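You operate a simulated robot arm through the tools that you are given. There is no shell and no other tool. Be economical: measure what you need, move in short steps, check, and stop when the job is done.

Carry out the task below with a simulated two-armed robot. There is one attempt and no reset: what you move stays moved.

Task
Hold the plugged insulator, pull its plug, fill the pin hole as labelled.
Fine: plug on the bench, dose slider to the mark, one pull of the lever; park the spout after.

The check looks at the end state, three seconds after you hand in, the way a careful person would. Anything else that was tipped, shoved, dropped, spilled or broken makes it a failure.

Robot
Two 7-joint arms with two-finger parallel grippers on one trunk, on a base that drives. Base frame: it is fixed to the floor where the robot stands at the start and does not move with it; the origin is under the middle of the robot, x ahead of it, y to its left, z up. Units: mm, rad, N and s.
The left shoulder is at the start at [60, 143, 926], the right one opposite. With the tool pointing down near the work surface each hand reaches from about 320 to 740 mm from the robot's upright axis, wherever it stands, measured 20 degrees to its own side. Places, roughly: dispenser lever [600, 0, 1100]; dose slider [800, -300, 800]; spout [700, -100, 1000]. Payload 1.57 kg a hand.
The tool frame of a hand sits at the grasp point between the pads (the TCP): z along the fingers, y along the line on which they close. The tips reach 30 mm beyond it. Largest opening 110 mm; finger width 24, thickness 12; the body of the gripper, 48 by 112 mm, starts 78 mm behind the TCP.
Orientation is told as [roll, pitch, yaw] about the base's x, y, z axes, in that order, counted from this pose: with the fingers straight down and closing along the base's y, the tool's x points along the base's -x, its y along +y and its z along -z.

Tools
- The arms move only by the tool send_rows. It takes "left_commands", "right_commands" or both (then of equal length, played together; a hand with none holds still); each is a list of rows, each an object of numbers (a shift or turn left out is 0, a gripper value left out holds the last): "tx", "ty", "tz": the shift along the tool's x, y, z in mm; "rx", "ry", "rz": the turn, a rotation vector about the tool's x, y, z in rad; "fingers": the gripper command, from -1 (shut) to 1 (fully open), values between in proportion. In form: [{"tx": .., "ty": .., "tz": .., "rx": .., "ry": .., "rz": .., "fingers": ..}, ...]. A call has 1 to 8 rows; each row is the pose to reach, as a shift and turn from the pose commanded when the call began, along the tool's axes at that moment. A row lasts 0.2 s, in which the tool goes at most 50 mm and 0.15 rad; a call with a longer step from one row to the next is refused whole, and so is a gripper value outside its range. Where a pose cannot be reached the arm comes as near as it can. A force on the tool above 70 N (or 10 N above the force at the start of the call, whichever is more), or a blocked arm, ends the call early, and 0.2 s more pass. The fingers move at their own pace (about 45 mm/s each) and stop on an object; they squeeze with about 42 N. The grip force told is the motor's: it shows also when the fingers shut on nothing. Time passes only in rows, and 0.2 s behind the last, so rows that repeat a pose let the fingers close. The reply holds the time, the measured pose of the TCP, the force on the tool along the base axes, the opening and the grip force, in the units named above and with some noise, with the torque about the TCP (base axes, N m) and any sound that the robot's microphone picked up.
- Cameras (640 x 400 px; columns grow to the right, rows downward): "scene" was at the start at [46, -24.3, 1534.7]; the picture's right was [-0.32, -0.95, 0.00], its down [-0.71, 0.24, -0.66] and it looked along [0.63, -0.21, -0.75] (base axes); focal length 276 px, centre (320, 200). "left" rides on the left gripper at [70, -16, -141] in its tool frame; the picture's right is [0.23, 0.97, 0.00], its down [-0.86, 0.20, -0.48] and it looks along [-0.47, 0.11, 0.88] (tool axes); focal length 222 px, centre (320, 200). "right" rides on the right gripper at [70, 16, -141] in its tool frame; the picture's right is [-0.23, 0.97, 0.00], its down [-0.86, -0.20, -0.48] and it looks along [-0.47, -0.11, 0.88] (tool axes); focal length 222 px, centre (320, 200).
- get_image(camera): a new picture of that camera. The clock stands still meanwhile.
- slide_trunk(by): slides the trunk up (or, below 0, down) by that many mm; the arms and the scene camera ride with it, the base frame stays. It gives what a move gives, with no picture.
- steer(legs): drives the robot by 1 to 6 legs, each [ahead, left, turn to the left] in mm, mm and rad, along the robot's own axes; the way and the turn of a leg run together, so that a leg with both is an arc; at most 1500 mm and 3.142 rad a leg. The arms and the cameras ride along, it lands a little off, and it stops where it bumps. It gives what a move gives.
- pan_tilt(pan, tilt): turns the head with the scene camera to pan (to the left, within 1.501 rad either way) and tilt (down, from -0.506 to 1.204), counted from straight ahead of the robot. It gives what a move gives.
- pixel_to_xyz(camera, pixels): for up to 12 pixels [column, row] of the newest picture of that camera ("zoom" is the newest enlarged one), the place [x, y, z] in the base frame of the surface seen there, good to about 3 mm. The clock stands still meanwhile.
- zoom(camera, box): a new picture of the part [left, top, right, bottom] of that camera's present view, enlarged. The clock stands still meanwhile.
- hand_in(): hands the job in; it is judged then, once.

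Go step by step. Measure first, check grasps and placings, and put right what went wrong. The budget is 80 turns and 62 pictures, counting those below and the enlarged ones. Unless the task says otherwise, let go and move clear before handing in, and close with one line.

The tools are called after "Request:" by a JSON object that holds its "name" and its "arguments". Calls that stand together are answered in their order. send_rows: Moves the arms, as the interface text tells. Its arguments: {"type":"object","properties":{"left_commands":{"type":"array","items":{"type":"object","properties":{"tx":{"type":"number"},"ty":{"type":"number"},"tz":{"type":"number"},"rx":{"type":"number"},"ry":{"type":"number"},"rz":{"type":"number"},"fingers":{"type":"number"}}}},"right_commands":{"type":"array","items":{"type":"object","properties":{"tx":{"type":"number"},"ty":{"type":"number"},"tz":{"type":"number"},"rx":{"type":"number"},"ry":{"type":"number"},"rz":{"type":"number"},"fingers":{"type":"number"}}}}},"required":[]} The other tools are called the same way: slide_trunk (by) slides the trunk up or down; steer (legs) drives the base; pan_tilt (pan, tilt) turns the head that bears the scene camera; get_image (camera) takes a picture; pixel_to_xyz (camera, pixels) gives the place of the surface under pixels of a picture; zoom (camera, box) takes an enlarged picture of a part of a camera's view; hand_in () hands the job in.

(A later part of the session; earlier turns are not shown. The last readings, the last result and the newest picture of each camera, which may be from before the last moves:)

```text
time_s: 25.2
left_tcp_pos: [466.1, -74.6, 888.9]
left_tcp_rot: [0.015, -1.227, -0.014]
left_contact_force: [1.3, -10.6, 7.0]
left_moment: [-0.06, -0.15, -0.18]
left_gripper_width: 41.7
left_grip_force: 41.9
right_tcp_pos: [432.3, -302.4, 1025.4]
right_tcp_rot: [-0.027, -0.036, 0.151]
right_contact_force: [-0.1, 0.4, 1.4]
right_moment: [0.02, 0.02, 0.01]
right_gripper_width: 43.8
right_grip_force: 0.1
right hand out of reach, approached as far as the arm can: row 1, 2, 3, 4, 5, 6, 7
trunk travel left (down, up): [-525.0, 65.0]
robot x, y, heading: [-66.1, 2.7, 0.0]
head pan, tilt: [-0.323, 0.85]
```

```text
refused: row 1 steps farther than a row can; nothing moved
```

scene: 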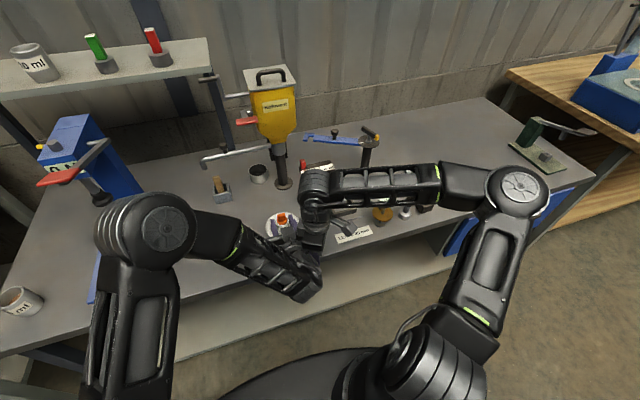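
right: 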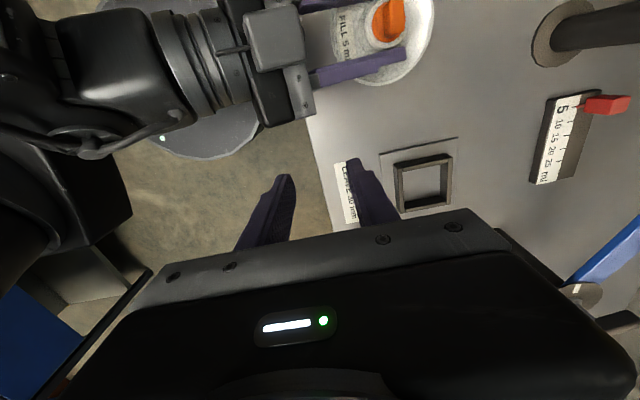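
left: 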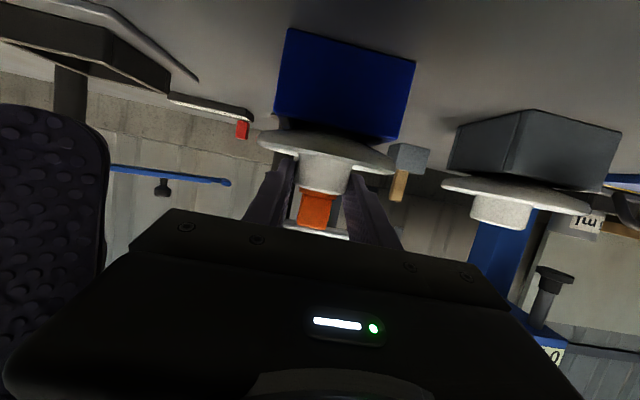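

Request:
{"name": "send_rows", "arguments": {"right_commands": [{"tx": -10, "rz": 0.13, "rx": -0.02, "ry": 0.03, "fingers": 0.1}, {"tx": -30, "ty": 40, "rz": 0.151, "rx": -0.027, "ry": 0.036}, {"tx": -50, "ty": 80, "rz": 0.151, "rx": -0.027, "ry": 0.036}, {"tx": -70, "ty": 120, "rz": 0.151, "rx": -0.027, "ry": 0.036}]}}

```text
time_s: 26.2
left_tcp_pos: [465.2, -74.5, 888.1]
left_tcp_rot: [0.014, -1.225, -0.015]
left_contact_force: [1.7, -12.7, 10.2]
left_moment: [-0.02, -0.21, -0.26]
left_gripper_width: 42.0
left_grip_force: 42.0
right_tcp_pos: [420.8, -213.1, 1008.7]
right_tcp_rot: [0.009, -0.016, 0.002]
right_contact_force: [-0.6, -0.8, 0.3]
right_moment: [0.01, -0.01, -0.01]
right_gripper_width: 60.7
right_grip_force: 0.1
right hand out of reach, approached as far as the arm can: row 2, 3, 4
trunk travel left (down, up): [-525.0, 65.0]
robot x, y, heading: [-61.3, 3.5, -0.001]
head pan, tilt: [-0.323, 0.85]
```

The right arm seems stuck in an awkward elbow configuration. I'll swing it back to its open side at yaw 0 to recover.

Request:
{"name": "send_rows", "arguments": {"right_commands": [{"tx": -10, "ty": -40}, {"tx": -25, "ty": -80}, {"tx": -40, "ty": -120}, {"tx": -60, "ty": -160}, {"tx": -80, "ty": -200}, {"tx": -100, "ty": -230}, {"tx": -120, "ty": -250}]}}

Request:
{"name": "get_image", "arguments": {"camera": "scene"}}

```text
time_s: 27.8
left_tcp_pos: [465.2, -73.7, 887.7]
left_tcp_rot: [0.016, -1.226, -0.014]
left_contact_force: [1.6, -11.1, 13.3]
left_moment: [0.05, -0.28, -0.22]
left_gripper_width: 41.6
left_grip_force: 41.9
right_tcp_pos: [487.4, -395.1, 971.3]
right_tcp_rot: [0.0, -0.007, -0.002]
right_contact_force: [1.0, 0.0, -0.1]
right_moment: [0.01, -0.03, 0.03]
right_gripper_width: 60.4
right_grip_force: 0.0
right hand out of reach, approached as far as the arm can: row 4, 5, 6, 7
trunk travel left (down, up): [-525.0, 65.0]
robot x, y, heading: [-65.8, 1.3, 0.003]
head pan, tilt: [-0.323, 0.85]
```

```text
29 pictures are left
```

scene: 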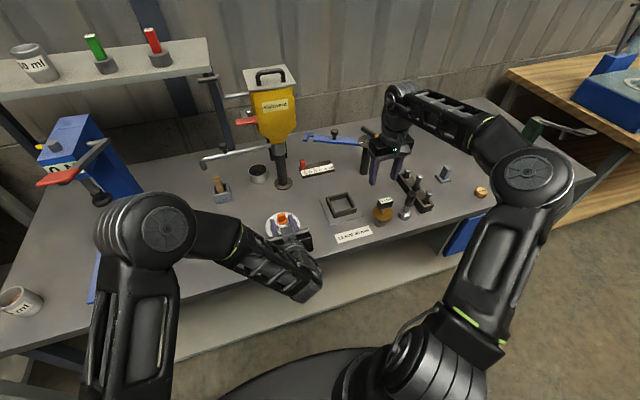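

The failures fit a reach limit: with the tool vertical at z≥1000, the arm reaches only about 490 mm from the shoulder. Working lower (z≈955) should do, so I'll check the heights of objects in the path.

Request:
{"name": "pixel_to_xyz", "arguments": {"camera": "scene", "pixels": [[387, 198], [383, 212], [404, 176], [421, 192], [407, 212], [341, 205], [282, 215], [300, 240]]}}

Request:
{"name": "send_rows", "arguments": {"right_commands": [{"rz": 0.14, "ty": 25, "tx": 15, "tz": 10}, {"rz": 0.28, "ty": 50, "tx": 30, "tz": 16}, {"rz": 0.42, "ty": 75, "tx": 30, "tz": 16}, {"rz": 0.56, "ty": 95, "tx": 30, "tz": 16}, {"rz": 0.7, "ty": 95, "tx": 30, "tz": 16}]}}

```text
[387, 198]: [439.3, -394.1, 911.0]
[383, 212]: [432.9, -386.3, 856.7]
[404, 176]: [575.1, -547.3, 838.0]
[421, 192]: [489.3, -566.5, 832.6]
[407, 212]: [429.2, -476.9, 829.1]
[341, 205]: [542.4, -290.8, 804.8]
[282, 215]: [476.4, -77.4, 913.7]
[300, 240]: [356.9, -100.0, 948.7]
```

```text
time_s: 29.0
left_tcp_pos: [465.6, -74.1, 887.9]
left_tcp_rot: [0.017, -1.227, -0.015]
left_contact_force: [1.3, -11.5, 14.7]
left_moment: [0.12, -0.27, -0.19]
left_gripper_width: 41.8
left_grip_force: 41.9
right_tcp_pos: [454.0, -297.8, 955.3]
right_tcp_rot: [0.002, -0.001, -0.701]
right_contact_force: [0.2, 0.1, 0.1]
right_moment: [-0.02, 0.02, -0.02]
right_gripper_width: 60.4
right_grip_force: 0.1
trunk travel left (down, up): [-525.0, 65.0]
robot x, y, heading: [-64.3, 0.9, 0.002]
head pan, tilt: [-0.323, 0.85]
```

Request:
{"name": "send_rows", "arguments": {"right_commands": [{"rz": 0.14, "tx": 10, "ty": 17}, {"rz": 0.28, "tx": 20, "ty": 34}, {"rz": 0.42, "tx": 29, "ty": 51}, {"rz": 0.56, "tx": 29, "ty": 51}, {"rz": 0.7, "tx": 29, "ty": 51}, {"rz": 0.84, "tx": 29, "ty": 51}, {"rz": 0.87, "tx": 29, "ty": 51}]}}

```text
time_s: 30.6
left_tcp_pos: [465.4, -74.1, 888.0]
left_tcp_rot: [0.016, -1.228, -0.015]
left_contact_force: [1.4, -9.5, 13.9]
left_moment: [0.12, -0.27, -0.2]
left_gripper_width: 41.6
left_grip_force: 41.5
right_tcp_pos: [454.2, -246.8, 953.5]
right_tcp_rot: [0.007, 0.003, -1.57]
right_contact_force: [-0.4, -0.1, 0.9]
right_moment: [0.02, 0.01, -0.04]
right_gripper_width: 60.5
right_grip_force: 0.0
right hand out of reach, approached as far as the arm can: row 3, 4, 5, 6, 7
trunk travel left (down, up): [-525.0, 65.0]
robot x, y, heading: [-64.3, 1.0, 0.001]
head pan, tilt: [-0.323, 0.85]
```

Yaw -90° really is wrist-limited here. I'll turn back to yaw 0 and use the tip grip across the tab's width.

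Request:
{"name": "send_rows", "arguments": {"right_commands": [{"rz": -0.14}, {"rz": -0.28}, {"rz": -0.42}, {"rz": -0.56}, {"rz": -0.7}, {"rz": -0.84}, {"rz": -0.98}, {"rz": -1.12}]}}

Request:
{"name": "send_rows", "arguments": {"right_commands": [{"rz": -0.14}, {"rz": -0.28}, {"rz": -0.42}, {"rz": -0.45}]}}

```text
time_s: 32.4
left_tcp_pos: [464.2, -75.1, 886.7]
left_tcp_rot: [0.016, -1.225, -0.016]
left_contact_force: [0.4, -11.1, 14.5]
left_moment: [0.15, -0.21, -0.2]
left_gripper_width: 42.2
left_grip_force: 42.0
right_tcp_pos: [454.3, -245.9, 953.1]
right_tcp_rot: [0.006, -0.005, -0.443]
right_contact_force: [0.0, 0.4, 0.6]
right_moment: [0.02, 0.01, -0.01]
right_gripper_width: 60.5
right_grip_force: 0.0
trunk travel left (down, up): [-525.0, 65.0]
robot x, y, heading: [-64.4, -1.1, 0.005]
head pan, tilt: [-0.323, 0.85]
```

```text
time_s: 33.4
left_tcp_pos: [465.4, -74.2, 888.4]
left_tcp_rot: [0.016, -1.227, -0.014]
left_contact_force: [0.6, -10.9, 14.1]
left_moment: [0.13, -0.25, -0.19]
left_gripper_width: 41.9
left_grip_force: 41.7
right_tcp_pos: [453.8, -245.4, 952.4]
right_tcp_rot: [0.003, -0.007, 0.005]
right_contact_force: [-0.2, -0.6, 0.9]
right_moment: [0.0, 0.0, -0.01]
right_gripper_width: 60.6
right_grip_force: 0.1
trunk travel left (down, up): [-525.0, 65.0]
robot x, y, heading: [-65.0, -1.3, 0.001]
head pan, tilt: [-0.323, 0.85]
```

Request:
{"name": "send_rows", "arguments": {"right_commands": [{"ty": 35, "tx": -10, "tz": -5}, {"ty": 70, "tx": -20, "tz": -5}, {"ty": 105, "tx": -30, "tz": -5}, {"ty": 140, "tx": -30, "tz": -5}, {"ty": 171, "tx": -30, "tz": -5}, {"ty": 171, "tx": -30, "tz": -5}]}}

Request:
{"name": "get_image", "arguments": {"camera": "right"}}

Request:
{"name": "get_image", "arguments": {"camera": "left"}}

```text
time_s: 34.8
left_tcp_pos: [465.1, -73.5, 888.3]
left_tcp_rot: [0.015, -1.227, -0.017]
left_contact_force: [-0.1, -7.2, 14.5]
left_moment: [-0.02, -0.41, -0.58]
left_gripper_width: 41.9
left_grip_force: 41.5
right_tcp_pos: [399.9, -169.4, 940.9]
right_tcp_rot: [0.004, -0.007, 0.002]
right_contact_force: [3.4, -3.2, 0.7]
right_moment: [-0.04, -0.09, -0.1]
right_gripper_width: 57.6
right_grip_force: 0.0
right hand out of reach, approached as far as the arm can: row 1, 2, 3, 4, 5, 6
trunk travel left (down, up): [-525.0, 65.0]
robot x, y, heading: [-66.6, 0.4, 0.004]
head pan, tilt: [-0.323, 0.85]
```

```text
28 pictures are left
```

right: 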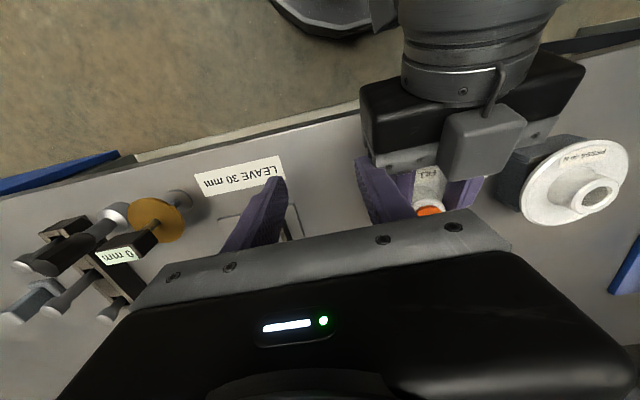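

```text
27 pictures are left
```

left: 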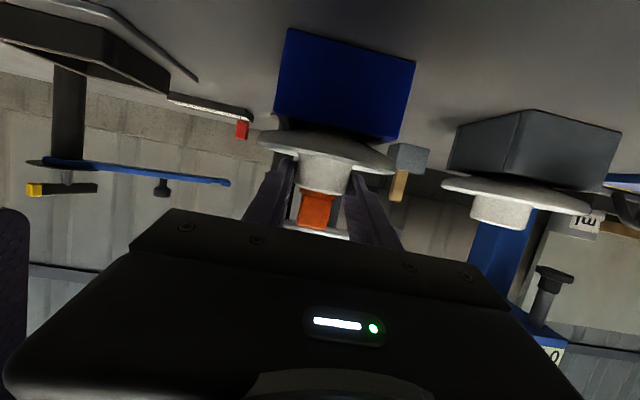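

The right hand again slid along a limit instead of going in, although the mirrored start pose was reachable. Its elbow must have drifted low and forward, so I'll fold the arm back to its start-like pose to recover.

Request:
{"name": "send_rows", "arguments": {"right_commands": [{"ty": -30, "tz": -10}, {"ty": -70, "tz": -30}, {"ty": -110, "tz": -50, "tx": 15}, {"ty": -150, "tz": -60, "tx": 35}, {"ty": -190, "tz": -60, "tx": 50}, {"ty": -230, "tz": -60, "tx": 50}, {"ty": -270, "tz": -60, "tx": 50}]}}

Request:
{"name": "get_image", "arguments": {"camera": "scene"}}

```text
time_s: 36.4
left_tcp_pos: [465.1, -74.9, 887.5]
left_tcp_rot: [0.019, -1.228, -0.016]
left_contact_force: [0.6, -11.3, 13.1]
left_moment: [0.08, -0.26, -0.12]
left_gripper_width: 41.9
left_grip_force: 42.4
right_tcp_pos: [351.2, -431.0, 992.5]
right_tcp_rot: [-0.002, -0.007, -0.001]
right_contact_force: [-0.5, -0.4, -0.2]
right_moment: [0.01, 0.01, 0.02]
right_gripper_width: 60.4
right_grip_force: 0.0
right hand out of reach, approached as far as the arm can: row 7
trunk travel left (down, up): [-525.0, 65.0]
robot x, y, heading: [-64.2, -2.8, 0.002]
head pan, tilt: [-0.323, 0.85]
```

```text
26 pictures are left
```

scene: 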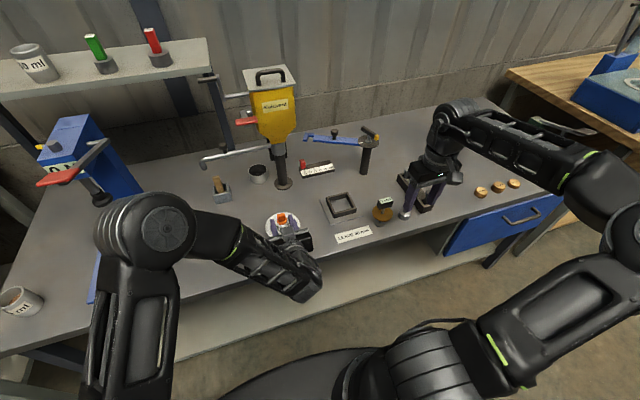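

The elbow now sits low and outward. From that side the natural approach is a hand leaning in from the right and closing along x (yaw +90°), so I'll try that turn here, clear of everything.

Request:
{"name": "send_rows", "arguments": {"right_commands": [{"rz": -0.15}, {"rz": -0.3}, {"rz": -0.45}, {"rz": -0.6}, {"rz": -0.75}]}}

```text
time_s: 37.6
left_tcp_pos: [465.0, -73.6, 887.8]
left_tcp_rot: [0.016, -1.228, -0.017]
left_contact_force: [0.1, -10.0, 14.3]
left_moment: [0.16, -0.21, -0.18]
left_gripper_width: 42.0
left_grip_force: 41.8
right_tcp_pos: [326.5, -256.0, 907.2]
right_tcp_rot: [-0.03, -0.005, 0.719]
right_contact_force: [0.3, -0.1, -0.2]
right_moment: [-0.01, 0.03, 0.0]
right_gripper_width: 60.4
right_grip_force: 0.0
right hand out of reach, approached as far as the arm can: row 1, 2, 3, 4, 5
trunk travel left (down, up): [-525.0, 65.0]
robot x, y, heading: [-66.1, -4.8, 0.003]
head pan, tilt: [-0.323, 0.85]
```

A pattern emerges: the right hand is blocked along a line that moves with the robot. If I drive closer and a bit left, the plug will sit well inside the right hand's reach. I'll release the collar, lift the left hand clear, then drive.

Request:
{"name": "send_rows", "arguments": {"left_commands": [{"fingers": 0.27}, {"fingers": 0.27}, {"fingers": 0.27}, {"tx": -40, "tz": -14}, {"tx": -87, "tz": -28}, {"tx": -95, "tz": -32, "ty": 40}, {"tx": -95, "tz": -32, "ty": 85}, {"tx": -95, "tz": -32, "ty": 130}]}}

Request:
{"name": "send_rows", "arguments": {"right_commands": [{"rz": 0.15, "tz": -15}, {"rz": 0.3, "tz": -30}, {"rz": 0.45, "tz": -45}, {"rz": 0.6, "tz": -50}, {"rz": 0.72, "tz": -50}]}}

Request:
{"name": "steer", "arguments": {"legs": [[65, 60, 0]]}}

Request:
{"name": "get_image", "arguments": {"camera": "scene"}}

```text
time_s: 39.4
left_tcp_pos: [467.8, 58.4, 989.1]
left_tcp_rot: [0.01, -1.227, -0.01]
left_contact_force: [0.0, 0.0, -0.1]
left_moment: [0.0, -0.02, 0.0]
left_gripper_width: 69.9
left_grip_force: 0.1
right_tcp_pos: [327.3, -254.3, 907.3]
right_tcp_rot: [-0.031, -0.004, 0.718]
right_contact_force: [0.4, -0.8, -0.1]
right_moment: [0.01, 0.03, 0.0]
right_gripper_width: 60.3
right_grip_force: 0.0
trunk travel left (down, up): [-525.0, 65.0]
robot x, y, heading: [-66.6, 0.8, 0.003]
head pan, tilt: [-0.323, 0.85]
```

```text
time_s: 40.6
left_tcp_pos: [468.8, 58.1, 987.8]
left_tcp_rot: [0.015, -1.226, -0.012]
left_contact_force: [0.2, 1.0, 0.2]
left_moment: [0.02, 0.03, -0.03]
left_gripper_width: 70.0
left_grip_force: 0.0
right_tcp_pos: [324.5, -261.3, 958.5]
right_tcp_rot: [0.001, -0.002, 0.029]
right_contact_force: [0.5, -0.1, -0.3]
right_moment: [0.02, 0.02, 0.01]
right_gripper_width: 60.4
right_grip_force: 0.1
trunk travel left (down, up): [-525.0, 65.0]
robot x, y, heading: [-61.2, 0.5, 0.0]
head pan, tilt: [-0.323, 0.85]
```

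```text
time_s: 41.7
left_tcp_pos: [533.0, 118.2, 988.2]
left_tcp_rot: [0.01, -1.224, -0.012]
left_contact_force: [-0.2, 0.9, -0.2]
left_moment: [0.01, -0.03, -0.01]
left_gripper_width: 70.1
left_grip_force: 0.1
right_tcp_pos: [389.9, -201.0, 958.9]
right_tcp_rot: [0.001, -0.002, 0.032]
right_contact_force: [1.4, -0.6, -0.8]
right_moment: [-0.04, 0.01, 0.0]
right_gripper_width: 60.4
right_grip_force: 0.1
trunk travel left (down, up): [-525.0, 65.0]
robot x, y, heading: [1.5, 57.6, 0.0]
head pan, tilt: [-0.323, 0.85]
```

```text
25 pictures are left
```

scene: 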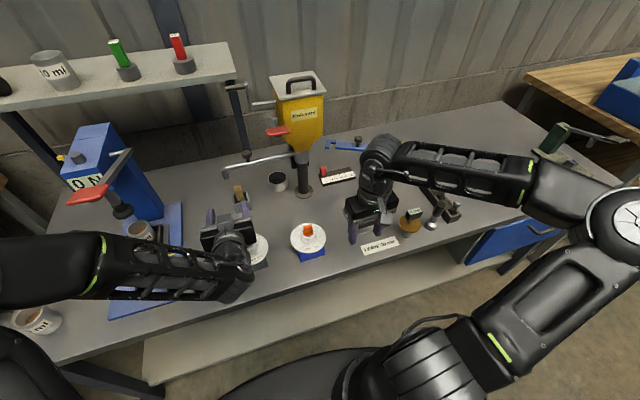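

The insulator is undisturbed at (308,235). Now testing whether the right hand reaches above the plug with a 20° tilt.

Request:
{"name": "send_rows", "arguments": {"right_commands": [{"ry": -0.13, "tx": -20, "tz": -5}, {"ry": -0.26, "tx": -40, "tz": -5}, {"ry": -0.35, "tx": -60, "ty": 20, "tz": -5}, {"ry": -0.35, "tx": -75, "ty": 50, "tz": -5}, {"ry": -0.35, "tx": -75, "ty": 90, "tz": -5}, {"ry": -0.35, "tx": -75, "ty": 127, "tz": -5}]}}

Request:
{"name": "get_image", "arguments": {"camera": "right"}}

```text
time_s: 43.1
left_tcp_pos: [532.7, 117.5, 987.4]
left_tcp_rot: [0.012, -1.226, -0.013]
left_contact_force: [0.5, -1.1, -0.1]
left_moment: [0.0, 0.02, -0.05]
left_gripper_width: 70.0
left_grip_force: 0.0
right_tcp_pos: [459.5, -72.8, 962.1]
right_tcp_rot: [0.002, -0.353, 0.03]
right_contact_force: [0.4, -0.7, -0.5]
right_moment: [-0.01, 0.0, 0.02]
right_gripper_width: 60.4
right_grip_force: 0.0
trunk travel left (down, up): [-525.0, 65.0]
robot x, y, heading: [0.5, 60.3, 0.001]
head pan, tilt: [-0.323, 0.85]
```

```text
24 pictures are left
```

right: 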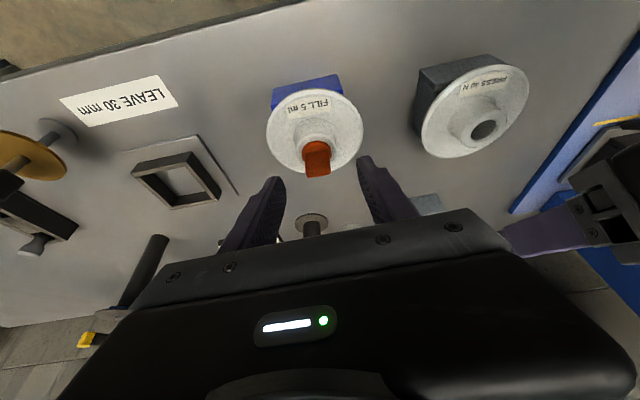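

Reach is fine now and the plug is centred at (317,157). I'll shift the right hand aside, re-hold the collar with the left, then bring the right back.

Request:
{"name": "send_rows", "arguments": {"right_commands": [{"ty": -40}, {"ty": -80}, {"ty": -120}, {"ty": -150}, {"ty": -150}, {"ty": -150}], "left_commands": [{"tz": -10}, {"tz": -30, "tx": 10, "ty": -30}, {"tz": -45, "tx": 15, "ty": -75}, {"tz": -62, "tx": 25, "ty": -115}, {"tz": -62, "tx": 25, "ty": -155}, {"tz": -62, "tx": 25, "ty": -192}]}}

```text
time_s: 44.5
left_tcp_pos: [465.1, -77.0, 984.9]
left_tcp_rot: [0.016, -1.226, -0.016]
left_contact_force: [-0.4, -0.2, 0.1]
left_moment: [-0.02, 0.0, -0.03]
left_gripper_width: 69.9
left_grip_force: 0.1
right_tcp_pos: [464.6, -224.0, 960.7]
right_tcp_rot: [0.0, -0.353, 0.031]
right_contact_force: [-0.9, 0.4, 0.4]
right_moment: [-0.01, 0.0, 0.05]
right_gripper_width: 60.1
right_grip_force: 0.1
trunk travel left (down, up): [-525.0, 65.0]
robot x, y, heading: [1.5, 61.0, -0.002]
head pan, tilt: [-0.323, 0.85]
```

Request:
{"name": "send_rows", "arguments": {"left_commands": [{"tx": 40, "tz": 14, "ty": 2}, {"tx": 70, "tz": 25, "ty": 2}, {"tx": 85, "tz": 32, "ty": 2}, {"tx": 92, "tz": 35, "ty": 2}, {"tx": 92, "tz": 35, "ty": 2}]}}

Request:
{"name": "zoom", "arguments": {"camera": "left", "box": [200, 100, 440, 250]}}

```text
time_s: 45.7
left_tcp_pos: [467.6, -71.6, 887.3]
left_tcp_rot: [0.014, -1.227, -0.014]
left_contact_force: [0.4, 0.2, 0.0]
left_moment: [-0.01, 0.02, -0.02]
left_gripper_width: 70.0
left_grip_force: 0.0
right_tcp_pos: [464.6, -222.5, 961.3]
right_tcp_rot: [0.003, -0.352, 0.033]
right_contact_force: [0.2, 0.6, 0.2]
right_moment: [0.02, 0.02, 0.02]
right_gripper_width: 60.5
right_grip_force: 0.1
trunk travel left (down, up): [-525.0, 65.0]
robot x, y, heading: [-2.4, 56.3, 0.0]
head pan, tilt: [-0.323, 0.85]
```

```text
2.67 times, centred on (320, 175) of left
```

zoom: 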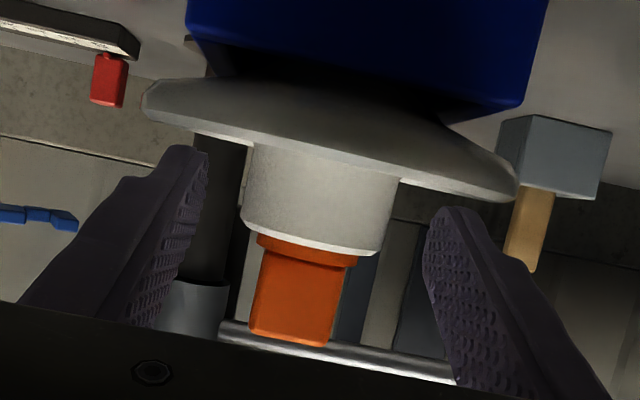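

Request:
{"name": "send_rows", "arguments": {"left_commands": [{"fingers": -1}, {"fingers": -1}, {"fingers": -1}, {"fingers": -1}, {"fingers": -1}, {"fingers": -1}], "right_commands": [{}, {"ty": 35, "tx": -4, "rz": 0.03}, {"ty": 75, "tx": -8, "rz": 0.03}, {"ty": 115, "tx": -12, "rz": 0.03}, {"ty": 149, "tx": -14, "tz": 2, "rz": 0.03}, {"ty": 149, "tx": -14, "tz": 2, "rz": 0.03}]}}

Request:
{"name": "get_image", "arguments": {"camera": "right"}}

```text
time_s: 47.1
left_tcp_pos: [466.6, -74.0, 887.7]
left_tcp_rot: [0.012, -1.227, -0.014]
left_contact_force: [-1.1, -10.9, 5.4]
left_moment: [-0.13, -0.02, -0.05]
left_gripper_width: 42.0
left_grip_force: 42.8
right_tcp_pos: [473.6, -74.9, 966.5]
right_tcp_rot: [0.012, -0.352, -0.001]
right_contact_force: [0.2, 0.2, 0.5]
right_moment: [0.03, 0.02, 0.0]
right_gripper_width: 60.2
right_grip_force: 0.2
trunk travel left (down, up): [-525.0, 65.0]
robot x, y, heading: [-1.2, 53.6, -0.003]
head pan, tilt: [-0.323, 0.85]
```

```text
22 pictures are left
```

right: 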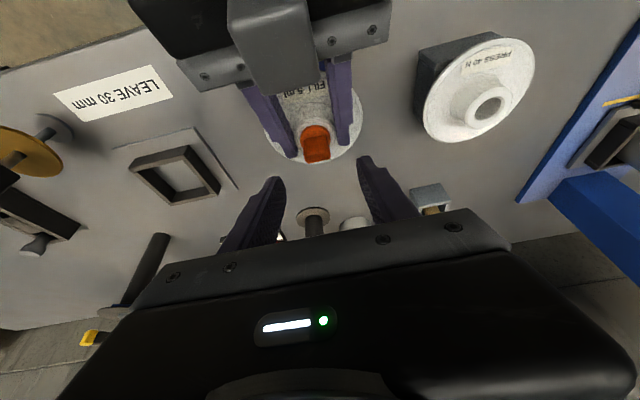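

Left holds the collar (42 mm). The right hand is centred over the plug, so I'll lower it with the tips just above the left fingers.

Request:
{"name": "send_rows", "arguments": {"right_commands": [{"tx": 3, "tz": 10, "fingers": -0.2}, {"tx": 6, "tz": 22}, {"tx": 8.6, "tz": 33}, {"tx": 8.6, "tz": 33}]}}

Request:
{"name": "zoom", "arguments": {"camera": "right", "box": [200, 60, 440, 210]}}

Request:
{"name": "zoom", "arguments": {"camera": "left", "box": [200, 100, 440, 250]}}

```text
time_s: 48.1
left_tcp_pos: [467.5, -73.2, 887.9]
left_tcp_rot: [0.014, -1.227, -0.016]
left_contact_force: [-2.4, -13.7, 8.9]
left_moment: [-0.12, -0.06, -0.1]
left_gripper_width: 41.7
left_grip_force: 42.0
right_tcp_pos: [475.4, -74.3, 932.5]
right_tcp_rot: [0.015, -0.354, 0.0]
right_contact_force: [0.1, 0.0, 0.3]
right_moment: [-0.01, 0.0, 0.0]
right_gripper_width: 43.9
right_grip_force: 0.0
trunk travel left (down, up): [-525.0, 65.0]
robot x, y, heading: [-0.6, 56.0, -0.001]
head pan, tilt: [-0.323, 0.85]
```

```text
2.67 times, centred on (320, 135) of right
```

zoom: 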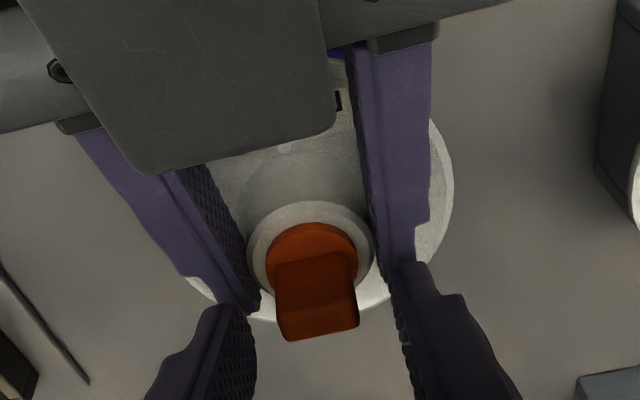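

```text
2.67 times, centred on (320, 175) of left
```

zoom: 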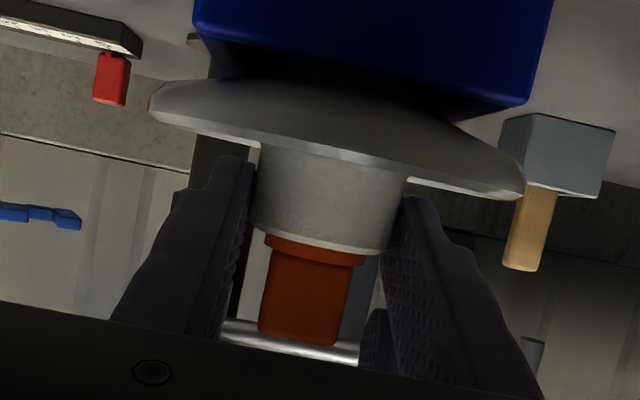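

Right fingertips flank the top ~10–12 mm of the tab. Closing on it.

Request:
{"name": "send_rows", "arguments": {"right_commands": [{"tz": 2, "fingers": -1}, {"tz": 2, "fingers": -1}, {"tz": 2}]}}

Request:
{"name": "zoom", "arguments": {"camera": "right", "box": [200, 60, 440, 210]}}

```text
time_s: 48.9
left_tcp_pos: [466.5, -74.0, 888.5]
left_tcp_rot: [0.013, -1.226, -0.015]
left_contact_force: [-1.9, -13.1, 11.2]
left_moment: [-0.05, -0.04, -0.1]
left_gripper_width: 42.0
left_grip_force: 42.2
right_tcp_pos: [476.4, -75.7, 929.9]
right_tcp_rot: [0.013, -0.352, -0.003]
right_contact_force: [-0.6, 0.7, 0.4]
right_moment: [0.0, 0.05, 0.03]
right_gripper_width: 22.6
right_grip_force: 27.8
trunk travel left (down, up): [-525.0, 65.0]
robot x, y, heading: [-3.2, 62.4, 0.003]
head pan, tilt: [-0.323, 0.85]
heard: snap
```

```text
2.67 times, centred on (320, 135) of right
```

zoom: 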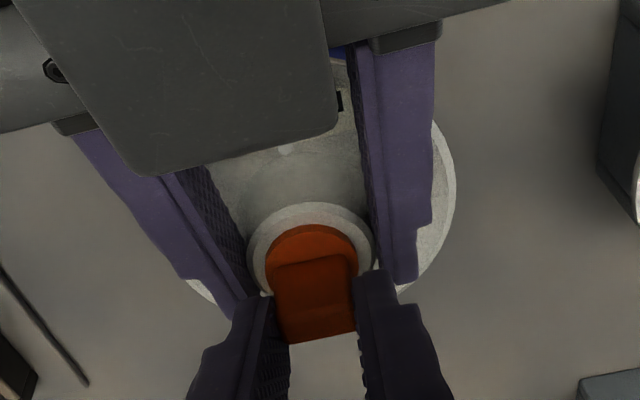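

Gripped at 22.6 mm, and the microphone heard a "snap", perhaps the plug seal. Pulling straight up slowly.

Request:
{"name": "send_rows", "arguments": {"right_commands": [{"tx": -2, "tz": -5}, {"tx": -4, "tz": -10}, {"tx": -7, "tz": -19}, {"tx": -10, "tz": -28}]}}

Request:
{"name": "zoom", "arguments": {"camera": "left", "box": [160, 80, 480, 280]}}

```text
time_s: 49.9
left_tcp_pos: [467.5, -73.1, 887.9]
left_tcp_rot: [0.018, -1.229, -0.016]
left_contact_force: [-0.8, -12.5, 13.1]
left_moment: [-0.08, -0.13, -0.15]
left_gripper_width: 41.9
left_grip_force: 41.9
right_tcp_pos: [475.3, -74.4, 961.5]
right_tcp_rot: [0.013, -0.352, -0.001]
right_contact_force: [-0.3, -0.9, -0.7]
right_moment: [-0.02, 0.07, -0.04]
right_gripper_width: 22.5
right_grip_force: 35.2
trunk travel left (down, up): [-525.0, 65.0]
robot x, y, heading: [3.2, 62.7, 0.001]
head pan, tilt: [-0.323, 0.85]
```

```text
2.00 times, centred on (320, 180) of left
```

zoom: 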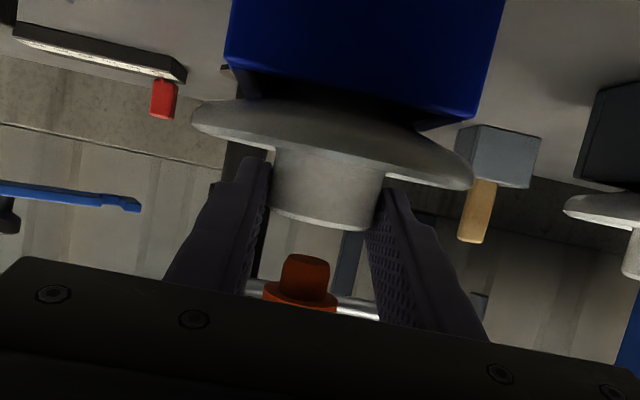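

The plug is out; its stem shows at (300,270). Lifting more and carrying it to the bench at about (478,-180).

Request:
{"name": "send_rows", "arguments": {"right_commands": [{"tx": -6, "tz": -16}, {"tx": -6, "tz": -16, "ty": -35}, {"tx": -6, "tz": -16, "ty": -75}, {"tx": -6, "tz": -16, "ty": -108}, {"tx": 8, "tz": 24, "ty": -108}, {"tx": 22, "tz": 64, "ty": -108}, {"tx": 29, "tz": 82, "ty": -108}]}}

Request:
{"name": "zoom", "arguments": {"camera": "right", "box": [160, 40, 480, 240]}}

```text
time_s: 51.5
left_tcp_pos: [466.2, -73.4, 887.4]
left_tcp_rot: [0.016, -1.227, -0.018]
left_contact_force: [0.0, -12.0, 14.3]
left_moment: [-0.02, -0.13, -0.14]
left_gripper_width: 41.9
left_grip_force: 41.7
right_tcp_pos: [476.2, -180.0, 872.2]
right_tcp_rot: [0.014, -0.352, 0.0]
right_contact_force: [-0.9, -0.1, -0.2]
right_moment: [0.01, 0.02, -0.02]
right_gripper_width: 22.4
right_grip_force: 35.5
trunk travel left (down, up): [-525.0, 65.0]
robot x, y, heading: [1.5, 59.6, -0.002]
head pan, tilt: [-0.323, 0.85]
```

```text
2.00 times, centred on (320, 140) of right
```

zoom: 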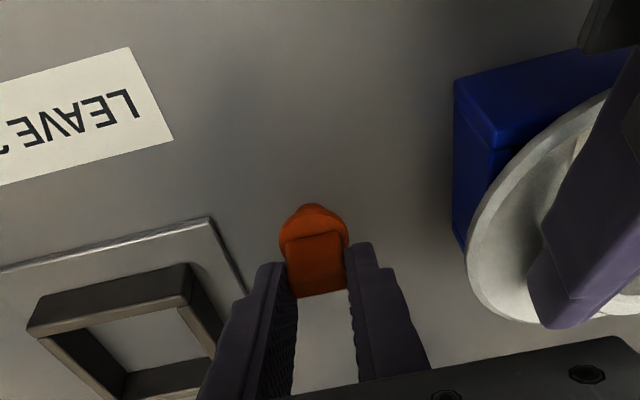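

Request:
{"name": "send_rows", "arguments": {"right_commands": [{"tx": 1, "tz": 2.8}, {"tx": 2, "tz": 5.6}, {"tx": 3, "tz": 8.4}, {"tx": 4, "tz": 11.2}]}}

```text
time_s: 52.5
left_tcp_pos: [465.6, -73.2, 887.9]
left_tcp_rot: [0.014, -1.228, -0.015]
left_contact_force: [0.4, -12.2, 14.9]
left_moment: [0.05, -0.2, -0.13]
left_gripper_width: 41.8
left_grip_force: 41.6
right_tcp_pos: [477.0, -181.2, 861.2]
right_tcp_rot: [0.013, -0.355, 0.001]
right_contact_force: [-0.6, 0.0, -0.1]
right_moment: [0.0, -0.01, -0.01]
right_gripper_width: 22.4
right_grip_force: 35.2
trunk travel left (down, up): [-525.0, 65.0]
robot x, y, heading: [3.3, 60.2, 0.001]
head pan, tilt: [-0.323, 0.85]
```

Request:
{"name": "send_rows", "arguments": {"right_commands": [{"tx": 1, "tz": 2.4}, {"tx": 1.6, "tz": 4.7}, {"tx": 2.4, "tz": 7}]}}

Request:
{"name": "zoom", "arguments": {"camera": "right", "box": [240, 80, 400, 180]}}

```text
time_s: 53.3
left_tcp_pos: [464.2, -72.0, 888.5]
left_tcp_rot: [0.016, -1.228, -0.018]
left_contact_force: [1.2, -8.5, 8.0]
left_moment: [-0.01, -0.14, -0.16]
left_gripper_width: 41.7
left_grip_force: 42.4
right_tcp_pos: [477.1, -179.2, 856.0]
right_tcp_rot: [0.009, -0.362, 0.0]
right_contact_force: [-8.7, -5.1, 41.6]
right_moment: [-0.32, 0.32, -0.05]
right_gripper_width: 22.8
right_grip_force: 35.3
trunk travel left (down, up): [-525.0, 65.0]
robot x, y, heading: [-2.7, 56.6, -0.002]
head pan, tilt: [-0.323, 0.85]
```

```text
4.00 times, centred on (320, 130) of right
```

zoom: 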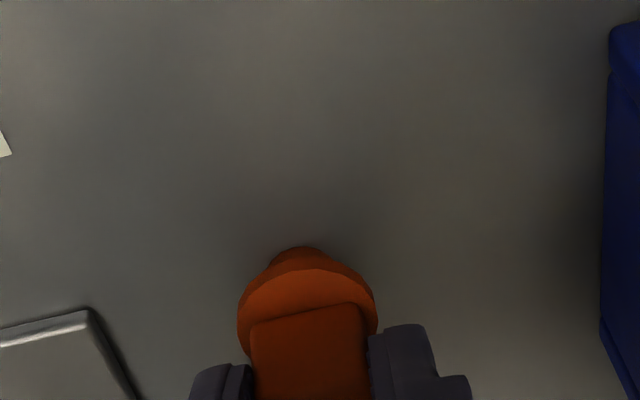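

Stem is on the bench (42 N). I'll ease up 3 mm, release and lift off.

Request:
{"name": "send_rows", "arguments": {"right_commands": [{"tx": -1, "tz": -2.8}, {"tx": -1, "tz": -2.8, "fingers": -0.2}, {"tx": -1, "tz": -2.8}, {"tx": -1, "tz": -2.8}, {"tx": -10, "tz": -28}, {"tx": -25, "tz": -70}, {"tx": -40, "tz": -110}], "left_commands": [{}, {}, {}, {}, {"fingers": 0.27}, {"fingers": 0.27}, {"fingers": 0.27}]}}

Request:
{"name": "zoom", "arguments": {"camera": "right", "box": [160, 0, 640, 300]}}

```text
time_s: 54.9
left_tcp_pos: [467.7, -70.9, 887.3]
left_tcp_rot: [0.015, -1.224, -0.015]
left_contact_force: [-0.1, 0.7, 0.3]
left_moment: [0.0, -0.01, -0.01]
left_gripper_width: 69.6
left_grip_force: 0.0
right_tcp_pos: [476.5, -183.6, 969.5]
right_tcp_rot: [0.011, -0.35, 0.001]
right_contact_force: [0.6, -0.3, 0.8]
right_moment: [0.04, -0.02, -0.01]
right_gripper_width: 44.0
right_grip_force: 0.1
trunk travel left (down, up): [-525.0, 65.0]
robot x, y, heading: [-2.1, 58.1, -0.005]
head pan, tilt: [-0.323, 0.85]
```

```text
1.33 times, centred on (400, 150) of right
```

zoom: 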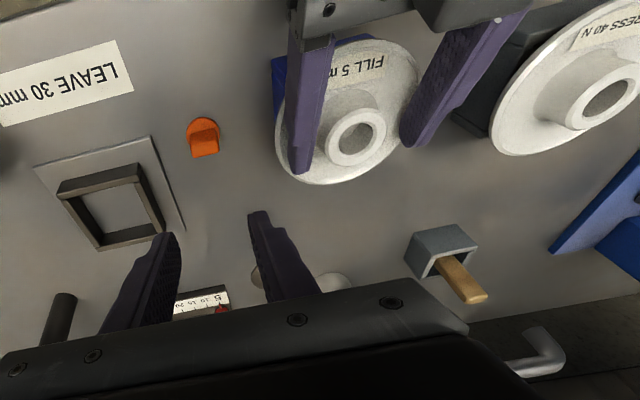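

The plug stands on the bench and the hole is open. I'll lift the left hand straight up and off, move the right hand aside, and look at the dispenser.

Request:
{"name": "send_rows", "arguments": {"left_commands": [{"tx": -40, "tz": -14}, {"tx": -87, "tz": -30}, {"tx": -115, "tz": -45, "ty": 30}, {"tx": -115, "tz": -50, "ty": 75}, {"tx": -115, "tz": -50, "ty": 120}, {"tx": -115, "tz": -50, "ty": 160, "ry": 0.1}], "right_commands": [{"ty": -40}, {"ty": -85}, {"ty": -130, "tx": 10}, {"ty": -150, "tx": 40}, {"ty": -150, "tx": 60}, {"ty": -150, "tx": 60}]}}

Request:
{"name": "get_image", "arguments": {"camera": "scene"}}

Request:
{"name": "pixel_to_xyz", "arguments": {"camera": "scene", "pixels": [[251, 153], [251, 159], [223, 174], [224, 178], [240, 163], [270, 160], [290, 153], [305, 230], [307, 236], [275, 131], [268, 132], [287, 131]]}}

```text
time_s: 56.3
left_tcp_pos: [458.8, 86.0, 1015.9]
left_tcp_rot: [0.011, -1.124, -0.012]
left_contact_force: [0.3, -0.1, -1.2]
left_moment: [0.03, -0.01, 0.0]
left_gripper_width: 69.9
left_grip_force: 0.0
left hand out of reach, approached as far as the arm can: row 6
right_tcp_pos: [421.8, -332.9, 948.2]
right_tcp_rot: [0.011, -0.353, 0.0]
right_contact_force: [0.3, 0.2, -0.1]
right_moment: [-0.05, 0.01, 0.0]
right_gripper_width: 44.0
right_grip_force: 0.1
trunk travel left (down, up): [-525.0, 65.0]
robot x, y, heading: [3.7, 59.5, 0.003]
head pan, tilt: [-0.323, 0.85]
```

```text
14 pictures are left
```

scene: 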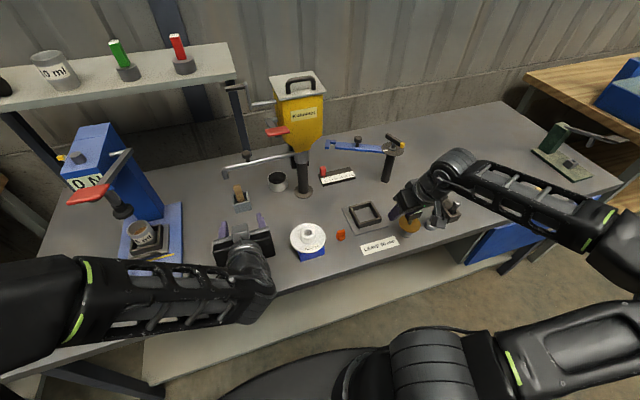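

```text
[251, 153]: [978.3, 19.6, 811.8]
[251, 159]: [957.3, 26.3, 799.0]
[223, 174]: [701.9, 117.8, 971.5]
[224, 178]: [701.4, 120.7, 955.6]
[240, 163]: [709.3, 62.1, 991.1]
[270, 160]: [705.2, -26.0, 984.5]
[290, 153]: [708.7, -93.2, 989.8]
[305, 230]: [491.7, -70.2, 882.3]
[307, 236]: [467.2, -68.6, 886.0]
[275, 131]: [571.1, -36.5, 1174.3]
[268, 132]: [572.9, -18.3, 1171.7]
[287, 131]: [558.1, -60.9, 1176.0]
```

Request:
{"name": "zoom", "arguments": {"camera": "scene", "box": [210, 60, 370, 195]}}

Request:
{"name": "pixel_to_xyz", "arguments": {"camera": "zoom", "pixels": [[148, 370], [148, 385], [225, 255], [300, 280], [265, 300], [250, 230], [225, 215], [285, 230], [300, 180], [440, 230]]}}

```text
2.96 times, centred on (290, 128) of scene
```

zoom: 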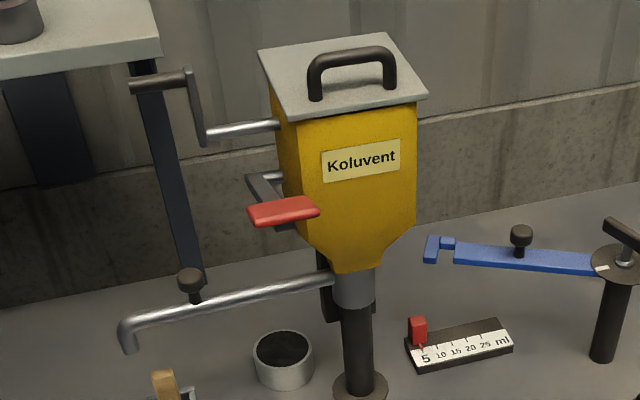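

```text
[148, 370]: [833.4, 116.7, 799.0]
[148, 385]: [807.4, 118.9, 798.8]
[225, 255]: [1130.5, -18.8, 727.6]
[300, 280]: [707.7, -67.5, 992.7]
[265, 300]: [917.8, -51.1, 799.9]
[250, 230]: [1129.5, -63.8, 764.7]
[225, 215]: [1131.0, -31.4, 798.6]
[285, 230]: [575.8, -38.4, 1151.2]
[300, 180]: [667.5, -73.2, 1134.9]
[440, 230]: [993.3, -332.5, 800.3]
```

Request:
{"name": "pixel_to_xyz", "arguments": {"camera": "zoom", "pixels": [[190, 272], [190, 284], [178, 280], [202, 280], [195, 297], [128, 345], [265, 190], [268, 176], [255, 210], [310, 205], [285, 215], [282, 200]]}}

```text
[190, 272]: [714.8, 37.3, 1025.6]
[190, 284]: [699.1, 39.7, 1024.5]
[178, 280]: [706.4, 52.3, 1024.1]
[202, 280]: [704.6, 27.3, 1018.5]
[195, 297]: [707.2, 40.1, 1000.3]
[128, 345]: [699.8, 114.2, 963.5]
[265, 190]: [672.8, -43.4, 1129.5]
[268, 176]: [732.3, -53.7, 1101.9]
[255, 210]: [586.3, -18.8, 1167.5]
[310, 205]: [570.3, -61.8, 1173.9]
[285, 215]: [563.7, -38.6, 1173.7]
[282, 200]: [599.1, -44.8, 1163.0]
```

Knob centre is (710,39), top z 1026, with the pivot at about (710,-126). The lever handle (570,-40,1170) has its pivot behind it at (735,-54,1100), so it pulls down. I'll raise the trunk and drive closer.

Request:
{"name": "slide_trunk", "arguments": {"by": 60}}

Request:
{"name": "steer", "arguments": {"legs": [[65, 0, 0]]}}

Request:
{"name": "send_rows", "arguments": {"left_commands": [{"rx": 0.09, "rz": 0.043, "fingers": 0.0}, {"rx": 0.18, "rz": 0.087}, {"rx": 0.27, "rz": 0.13}]}}

```text
time_s: 57.3
left_tcp_pos: [460.1, 84.4, 1076.1]
left_tcp_rot: [0.012, -1.122, -0.012]
left_contact_force: [-0.5, -0.1, 0.8]
left_moment: [0.02, -0.01, 0.01]
left_gripper_width: 70.1
left_grip_force: 0.1
right_tcp_pos: [421.6, -332.4, 1007.3]
right_tcp_rot: [0.012, -0.353, 0.0]
right_contact_force: [-0.6, -0.6, 0.2]
right_moment: [0.03, 0.02, -0.01]
right_gripper_width: 44.1
right_grip_force: 0.1
trunk travel left (down, up): [-585.0, 5.0]
robot x, y, heading: [-0.4, 62.0, -0.002]
head pan, tilt: [-0.323, 0.85]
```

```text
time_s: 58.3
left_tcp_pos: [525.5, 84.1, 1076.0]
left_tcp_rot: [0.013, -1.122, -0.01]
left_contact_force: [-0.1, 0.4, 0.3]
left_moment: [-0.01, -0.01, 0.01]
left_gripper_width: 69.7
left_grip_force: 0.1
right_tcp_pos: [488.3, -331.7, 1007.5]
right_tcp_rot: [0.012, -0.351, 0.0]
right_contact_force: [0.7, -0.5, 0.0]
right_moment: [-0.03, 0.04, -0.01]
right_gripper_width: 43.9
right_grip_force: 0.0
trunk travel left (down, up): [-585.0, 5.0]
robot x, y, heading: [64.9, 58.8, 0.006]
head pan, tilt: [-0.323, 0.85]
```

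```text
time_s: 59.1
left_tcp_pos: [550.4, 70.7, 1082.1]
left_tcp_rot: [0.014, -1.121, -0.311]
left_contact_force: [0.5, -0.4, -0.4]
left_moment: [-0.01, 0.0, -0.05]
left_gripper_width: 54.8
left_grip_force: 0.1
left hand out of reach, approached as far as the arm can: row 1, 2, 3
right_tcp_pos: [488.2, -330.1, 1008.0]
right_tcp_rot: [0.012, -0.353, 0.0]
right_contact_force: [0.7, -0.3, 0.5]
right_moment: [0.01, -0.01, 0.0]
right_gripper_width: 44.3
right_grip_force: 0.0
trunk travel left (down, up): [-585.0, 5.0]
robot x, y, heading: [61.7, 59.7, 0.001]
head pan, tilt: [-0.323, 0.85]
```

Request:
{"name": "send_rows", "arguments": {"left_commands": [{"tx": -5, "ty": 6, "tz": 40}, {"tx": -10, "ty": 12, "tz": 80}, {"tx": -15, "ty": 17.7, "tz": 115.6}, {"tx": -15, "ty": 17.7, "tz": 115.6}]}}

Request:
{"name": "get_image", "arguments": {"camera": "left"}}

Request:
{"name": "pixel_to_xyz", "arguments": {"camera": "left", "pixels": [[315, 170], [325, 170], [310, 180], [330, 180], [320, 160], [320, 150], [300, 150], [340, 150], [320, 190]]}}

```text
time_s: 60.1
left_tcp_pos: [658.3, 53.6, 1046.1]
left_tcp_rot: [0.017, -1.122, -0.312]
left_contact_force: [0.4, -0.2, -0.3]
left_moment: [0.0, 0.0, -0.02]
left_gripper_width: 54.8
left_grip_force: 0.1
right_tcp_pos: [486.6, -331.8, 1008.6]
right_tcp_rot: [0.012, -0.352, -0.001]
right_contact_force: [0.0, -0.1, -0.2]
right_moment: [0.0, -0.03, 0.02]
right_gripper_width: 44.0
right_grip_force: 0.1
trunk travel left (down, up): [-585.0, 5.0]
robot x, y, heading: [65.4, 63.0, -0.002]
head pan, tilt: [-0.323, 0.85]
```

```text
12 pictures are left
```

left: 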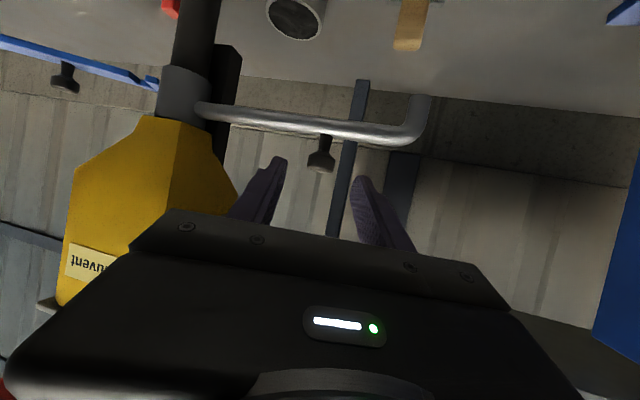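

```text
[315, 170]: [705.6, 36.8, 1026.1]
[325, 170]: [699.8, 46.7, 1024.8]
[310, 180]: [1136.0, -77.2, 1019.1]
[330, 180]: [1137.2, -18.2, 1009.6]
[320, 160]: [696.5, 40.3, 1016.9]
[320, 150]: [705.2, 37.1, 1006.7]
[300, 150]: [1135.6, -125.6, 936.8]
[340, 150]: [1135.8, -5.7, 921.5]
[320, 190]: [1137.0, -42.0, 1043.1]
```

The knob cap at (321,163) is centred between the fingers. Advancing and gripping it.

Request:
{"name": "send_rows", "arguments": {"left_commands": [{"tx": -1, "ty": 1, "tz": 25}, {"tx": -2, "ty": 2, "tz": 48}, {"tx": -2, "ty": 2, "tz": 48, "fingers": -1}, {"tx": -2, "ty": 2, "tz": 48, "fingers": -1}, {"tx": -2, "ty": 2, "tz": 48, "fingers": -1}]}}

```text
time_s: 61.3
left_tcp_pos: [703.4, 41.1, 1028.7]
left_tcp_rot: [0.015, -1.123, -0.312]
left_contact_force: [-0.2, -6.6, -0.3]
left_moment: [-0.37, -0.16, 0.0]
left_gripper_width: 25.0
left_grip_force: 23.2
right_tcp_pos: [487.1, -332.1, 1008.3]
right_tcp_rot: [0.013, -0.352, 0.0]
right_contact_force: [0.9, -0.2, -0.3]
right_moment: [0.01, 0.0, 0.02]
right_gripper_width: 43.9
right_grip_force: 0.1
trunk travel left (down, up): [-585.0, 5.0]
robot x, y, heading: [65.5, 55.9, -0.001]
head pan, tilt: [-0.323, 0.85]
```

Gripped (25 mm). Swinging the spout along its arc, first 40°.

Request:
{"name": "send_rows", "arguments": {"left_commands": [{"tx": 5.8, "ty": -5, "tz": -12}, {"tx": 11.5, "ty": -11.1, "tz": -24}, {"tx": 21.9, "ty": -26.8, "tz": -45.9}, {"tx": 31.1, "ty": -46.4, "tz": -65}, {"tx": 38.6, "ty": -69.3, "tz": -80.8}, {"tx": 38.6, "ty": -69.3, "tz": -80.8}]}}

Request:
{"name": "get_image", "arguments": {"camera": "scene"}}

```text
time_s: 62.7
left_tcp_pos: [597.5, 7.0, 1028.3]
left_tcp_rot: [0.012, -1.123, -0.308]
left_contact_force: [0.2, 6.5, 4.1]
left_moment: [-0.17, -0.34, 0.76]
left_gripper_width: 24.5
left_grip_force: 36.4
right_tcp_pos: [487.4, -330.3, 1007.7]
right_tcp_rot: [0.011, -0.353, 0.001]
right_contact_force: [-0.7, -0.4, 1.3]
right_moment: [0.0, -0.03, -0.02]
right_gripper_width: 44.1
right_grip_force: 0.0
trunk travel left (down, up): [-585.0, 5.0]
robot x, y, heading: [63.8, 60.4, 0.006]
head pan, tilt: [-0.323, 0.85]
```

```text
11 pictures are left
```

scene: 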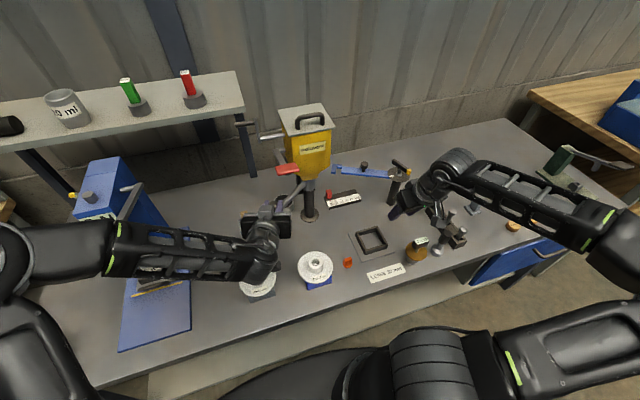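

Request:
{"name": "send_rows", "arguments": {"left_commands": [{"tx": 3, "ty": -13, "tz": -6}, {"tx": 5.7, "ty": -25.6, "tz": -11.9}, {"tx": 9.4, "ty": -53.1, "tz": -19.6}, {"tx": 10.9, "ty": -81.8, "tz": -22.9}, {"tx": 10.9, "ty": -96, "tz": -22.7}, {"tx": 10.7, "ty": -103.3, "tz": -22.4}, {"tx": 10.7, "ty": -103.3, "tz": -22.4}]}}

Request:
{"name": "zoom", "arguments": {"camera": "scene", "box": [260, 180, 380, 290]}}

```text
time_s: 64.3
left_tcp_pos: [542.0, -86.3, 1026.5]
left_tcp_rot: [0.014, -1.124, -0.311]
left_contact_force: [-1.4, 4.4, 6.0]
left_moment: [-0.05, 0.17, 0.52]
left_gripper_width: 24.8
left_grip_force: 36.1
right_tcp_pos: [486.5, -330.9, 1008.8]
right_tcp_rot: [0.012, -0.352, 0.001]
right_contact_force: [-0.1, 0.3, 0.3]
right_moment: [0.02, -0.05, -0.02]
right_gripper_width: 44.1
right_grip_force: 0.1
trunk travel left (down, up): [-585.0, 5.0]
robot x, y, heading: [60.4, 55.5, -0.004]
head pan, tilt: [-0.323, 0.85]
```

```text
3.64 times, centred on (320, 235) of scene
```

zoom: 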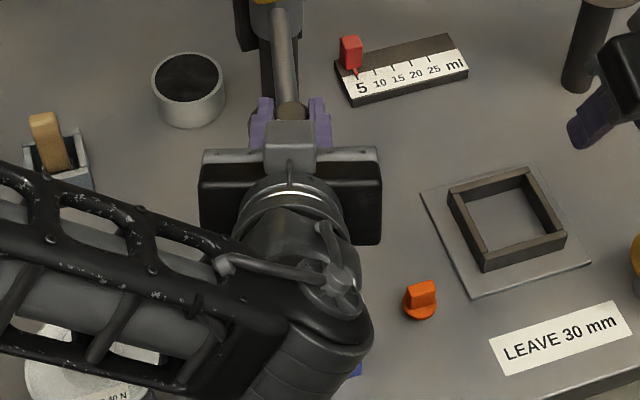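

The hand hides the tip in the scene view. The right wrist camera should see it from the side.

Request:
{"name": "get_image", "arguments": {"camera": "right"}}

```text
9 pictures are left
```

right: 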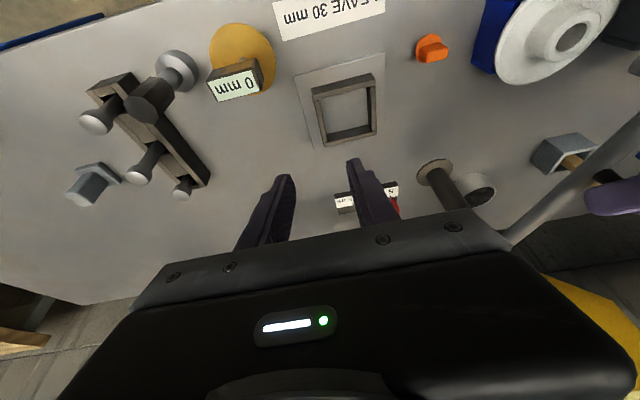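

Request:
{"name": "pixel_to_xyz", "arguments": {"camera": "right", "pixels": [[572, 37], [556, 52], [590, 20], [560, 20], [590, 45], [545, 205], [580, 175], [620, 140], [635, 128], [432, 45], [432, 60]]}}

```text
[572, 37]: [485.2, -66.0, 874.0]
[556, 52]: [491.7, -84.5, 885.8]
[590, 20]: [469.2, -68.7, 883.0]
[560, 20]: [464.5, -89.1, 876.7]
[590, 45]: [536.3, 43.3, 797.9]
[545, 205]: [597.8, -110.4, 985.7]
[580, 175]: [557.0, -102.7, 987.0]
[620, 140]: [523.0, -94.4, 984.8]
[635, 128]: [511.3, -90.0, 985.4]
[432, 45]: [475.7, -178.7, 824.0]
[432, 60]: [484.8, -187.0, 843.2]
```

Pipe line and arc geometry put the tip at about (476,-74), right over the hole (~(478,-74)). I'll release the knob, lift straight up and check from the scene camera.

Request:
{"name": "send_rows", "arguments": {"left_commands": [{"fingers": 0.0}, {"fingers": 0.0}, {"fingers": 0.0}, {"tx": -27, "tz": -13}, {"tx": -54, "tz": -26}, {"tx": -60, "tz": -28, "ty": 45}, {"tx": -80, "tz": -38, "ty": 90}, {"tx": -80, "tz": -38, "ty": 130}]}}

Request:
{"name": "zoom", "arguments": {"camera": "scene", "box": [230, 100, 390, 300]}}

```text
refused: row 7 steps farther than a row can; nothing moved
```

```text
2.00 times, centred on (310, 200) of scene
```

zoom: 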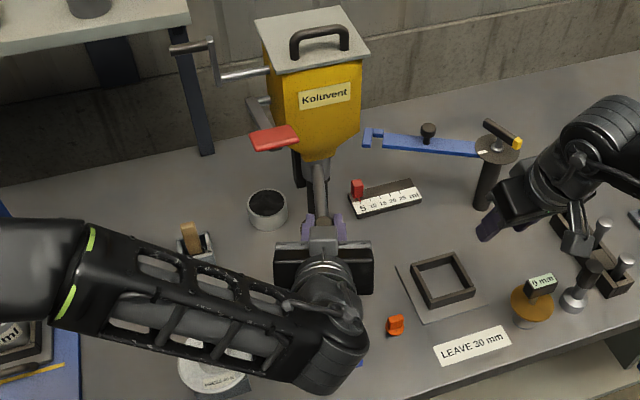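

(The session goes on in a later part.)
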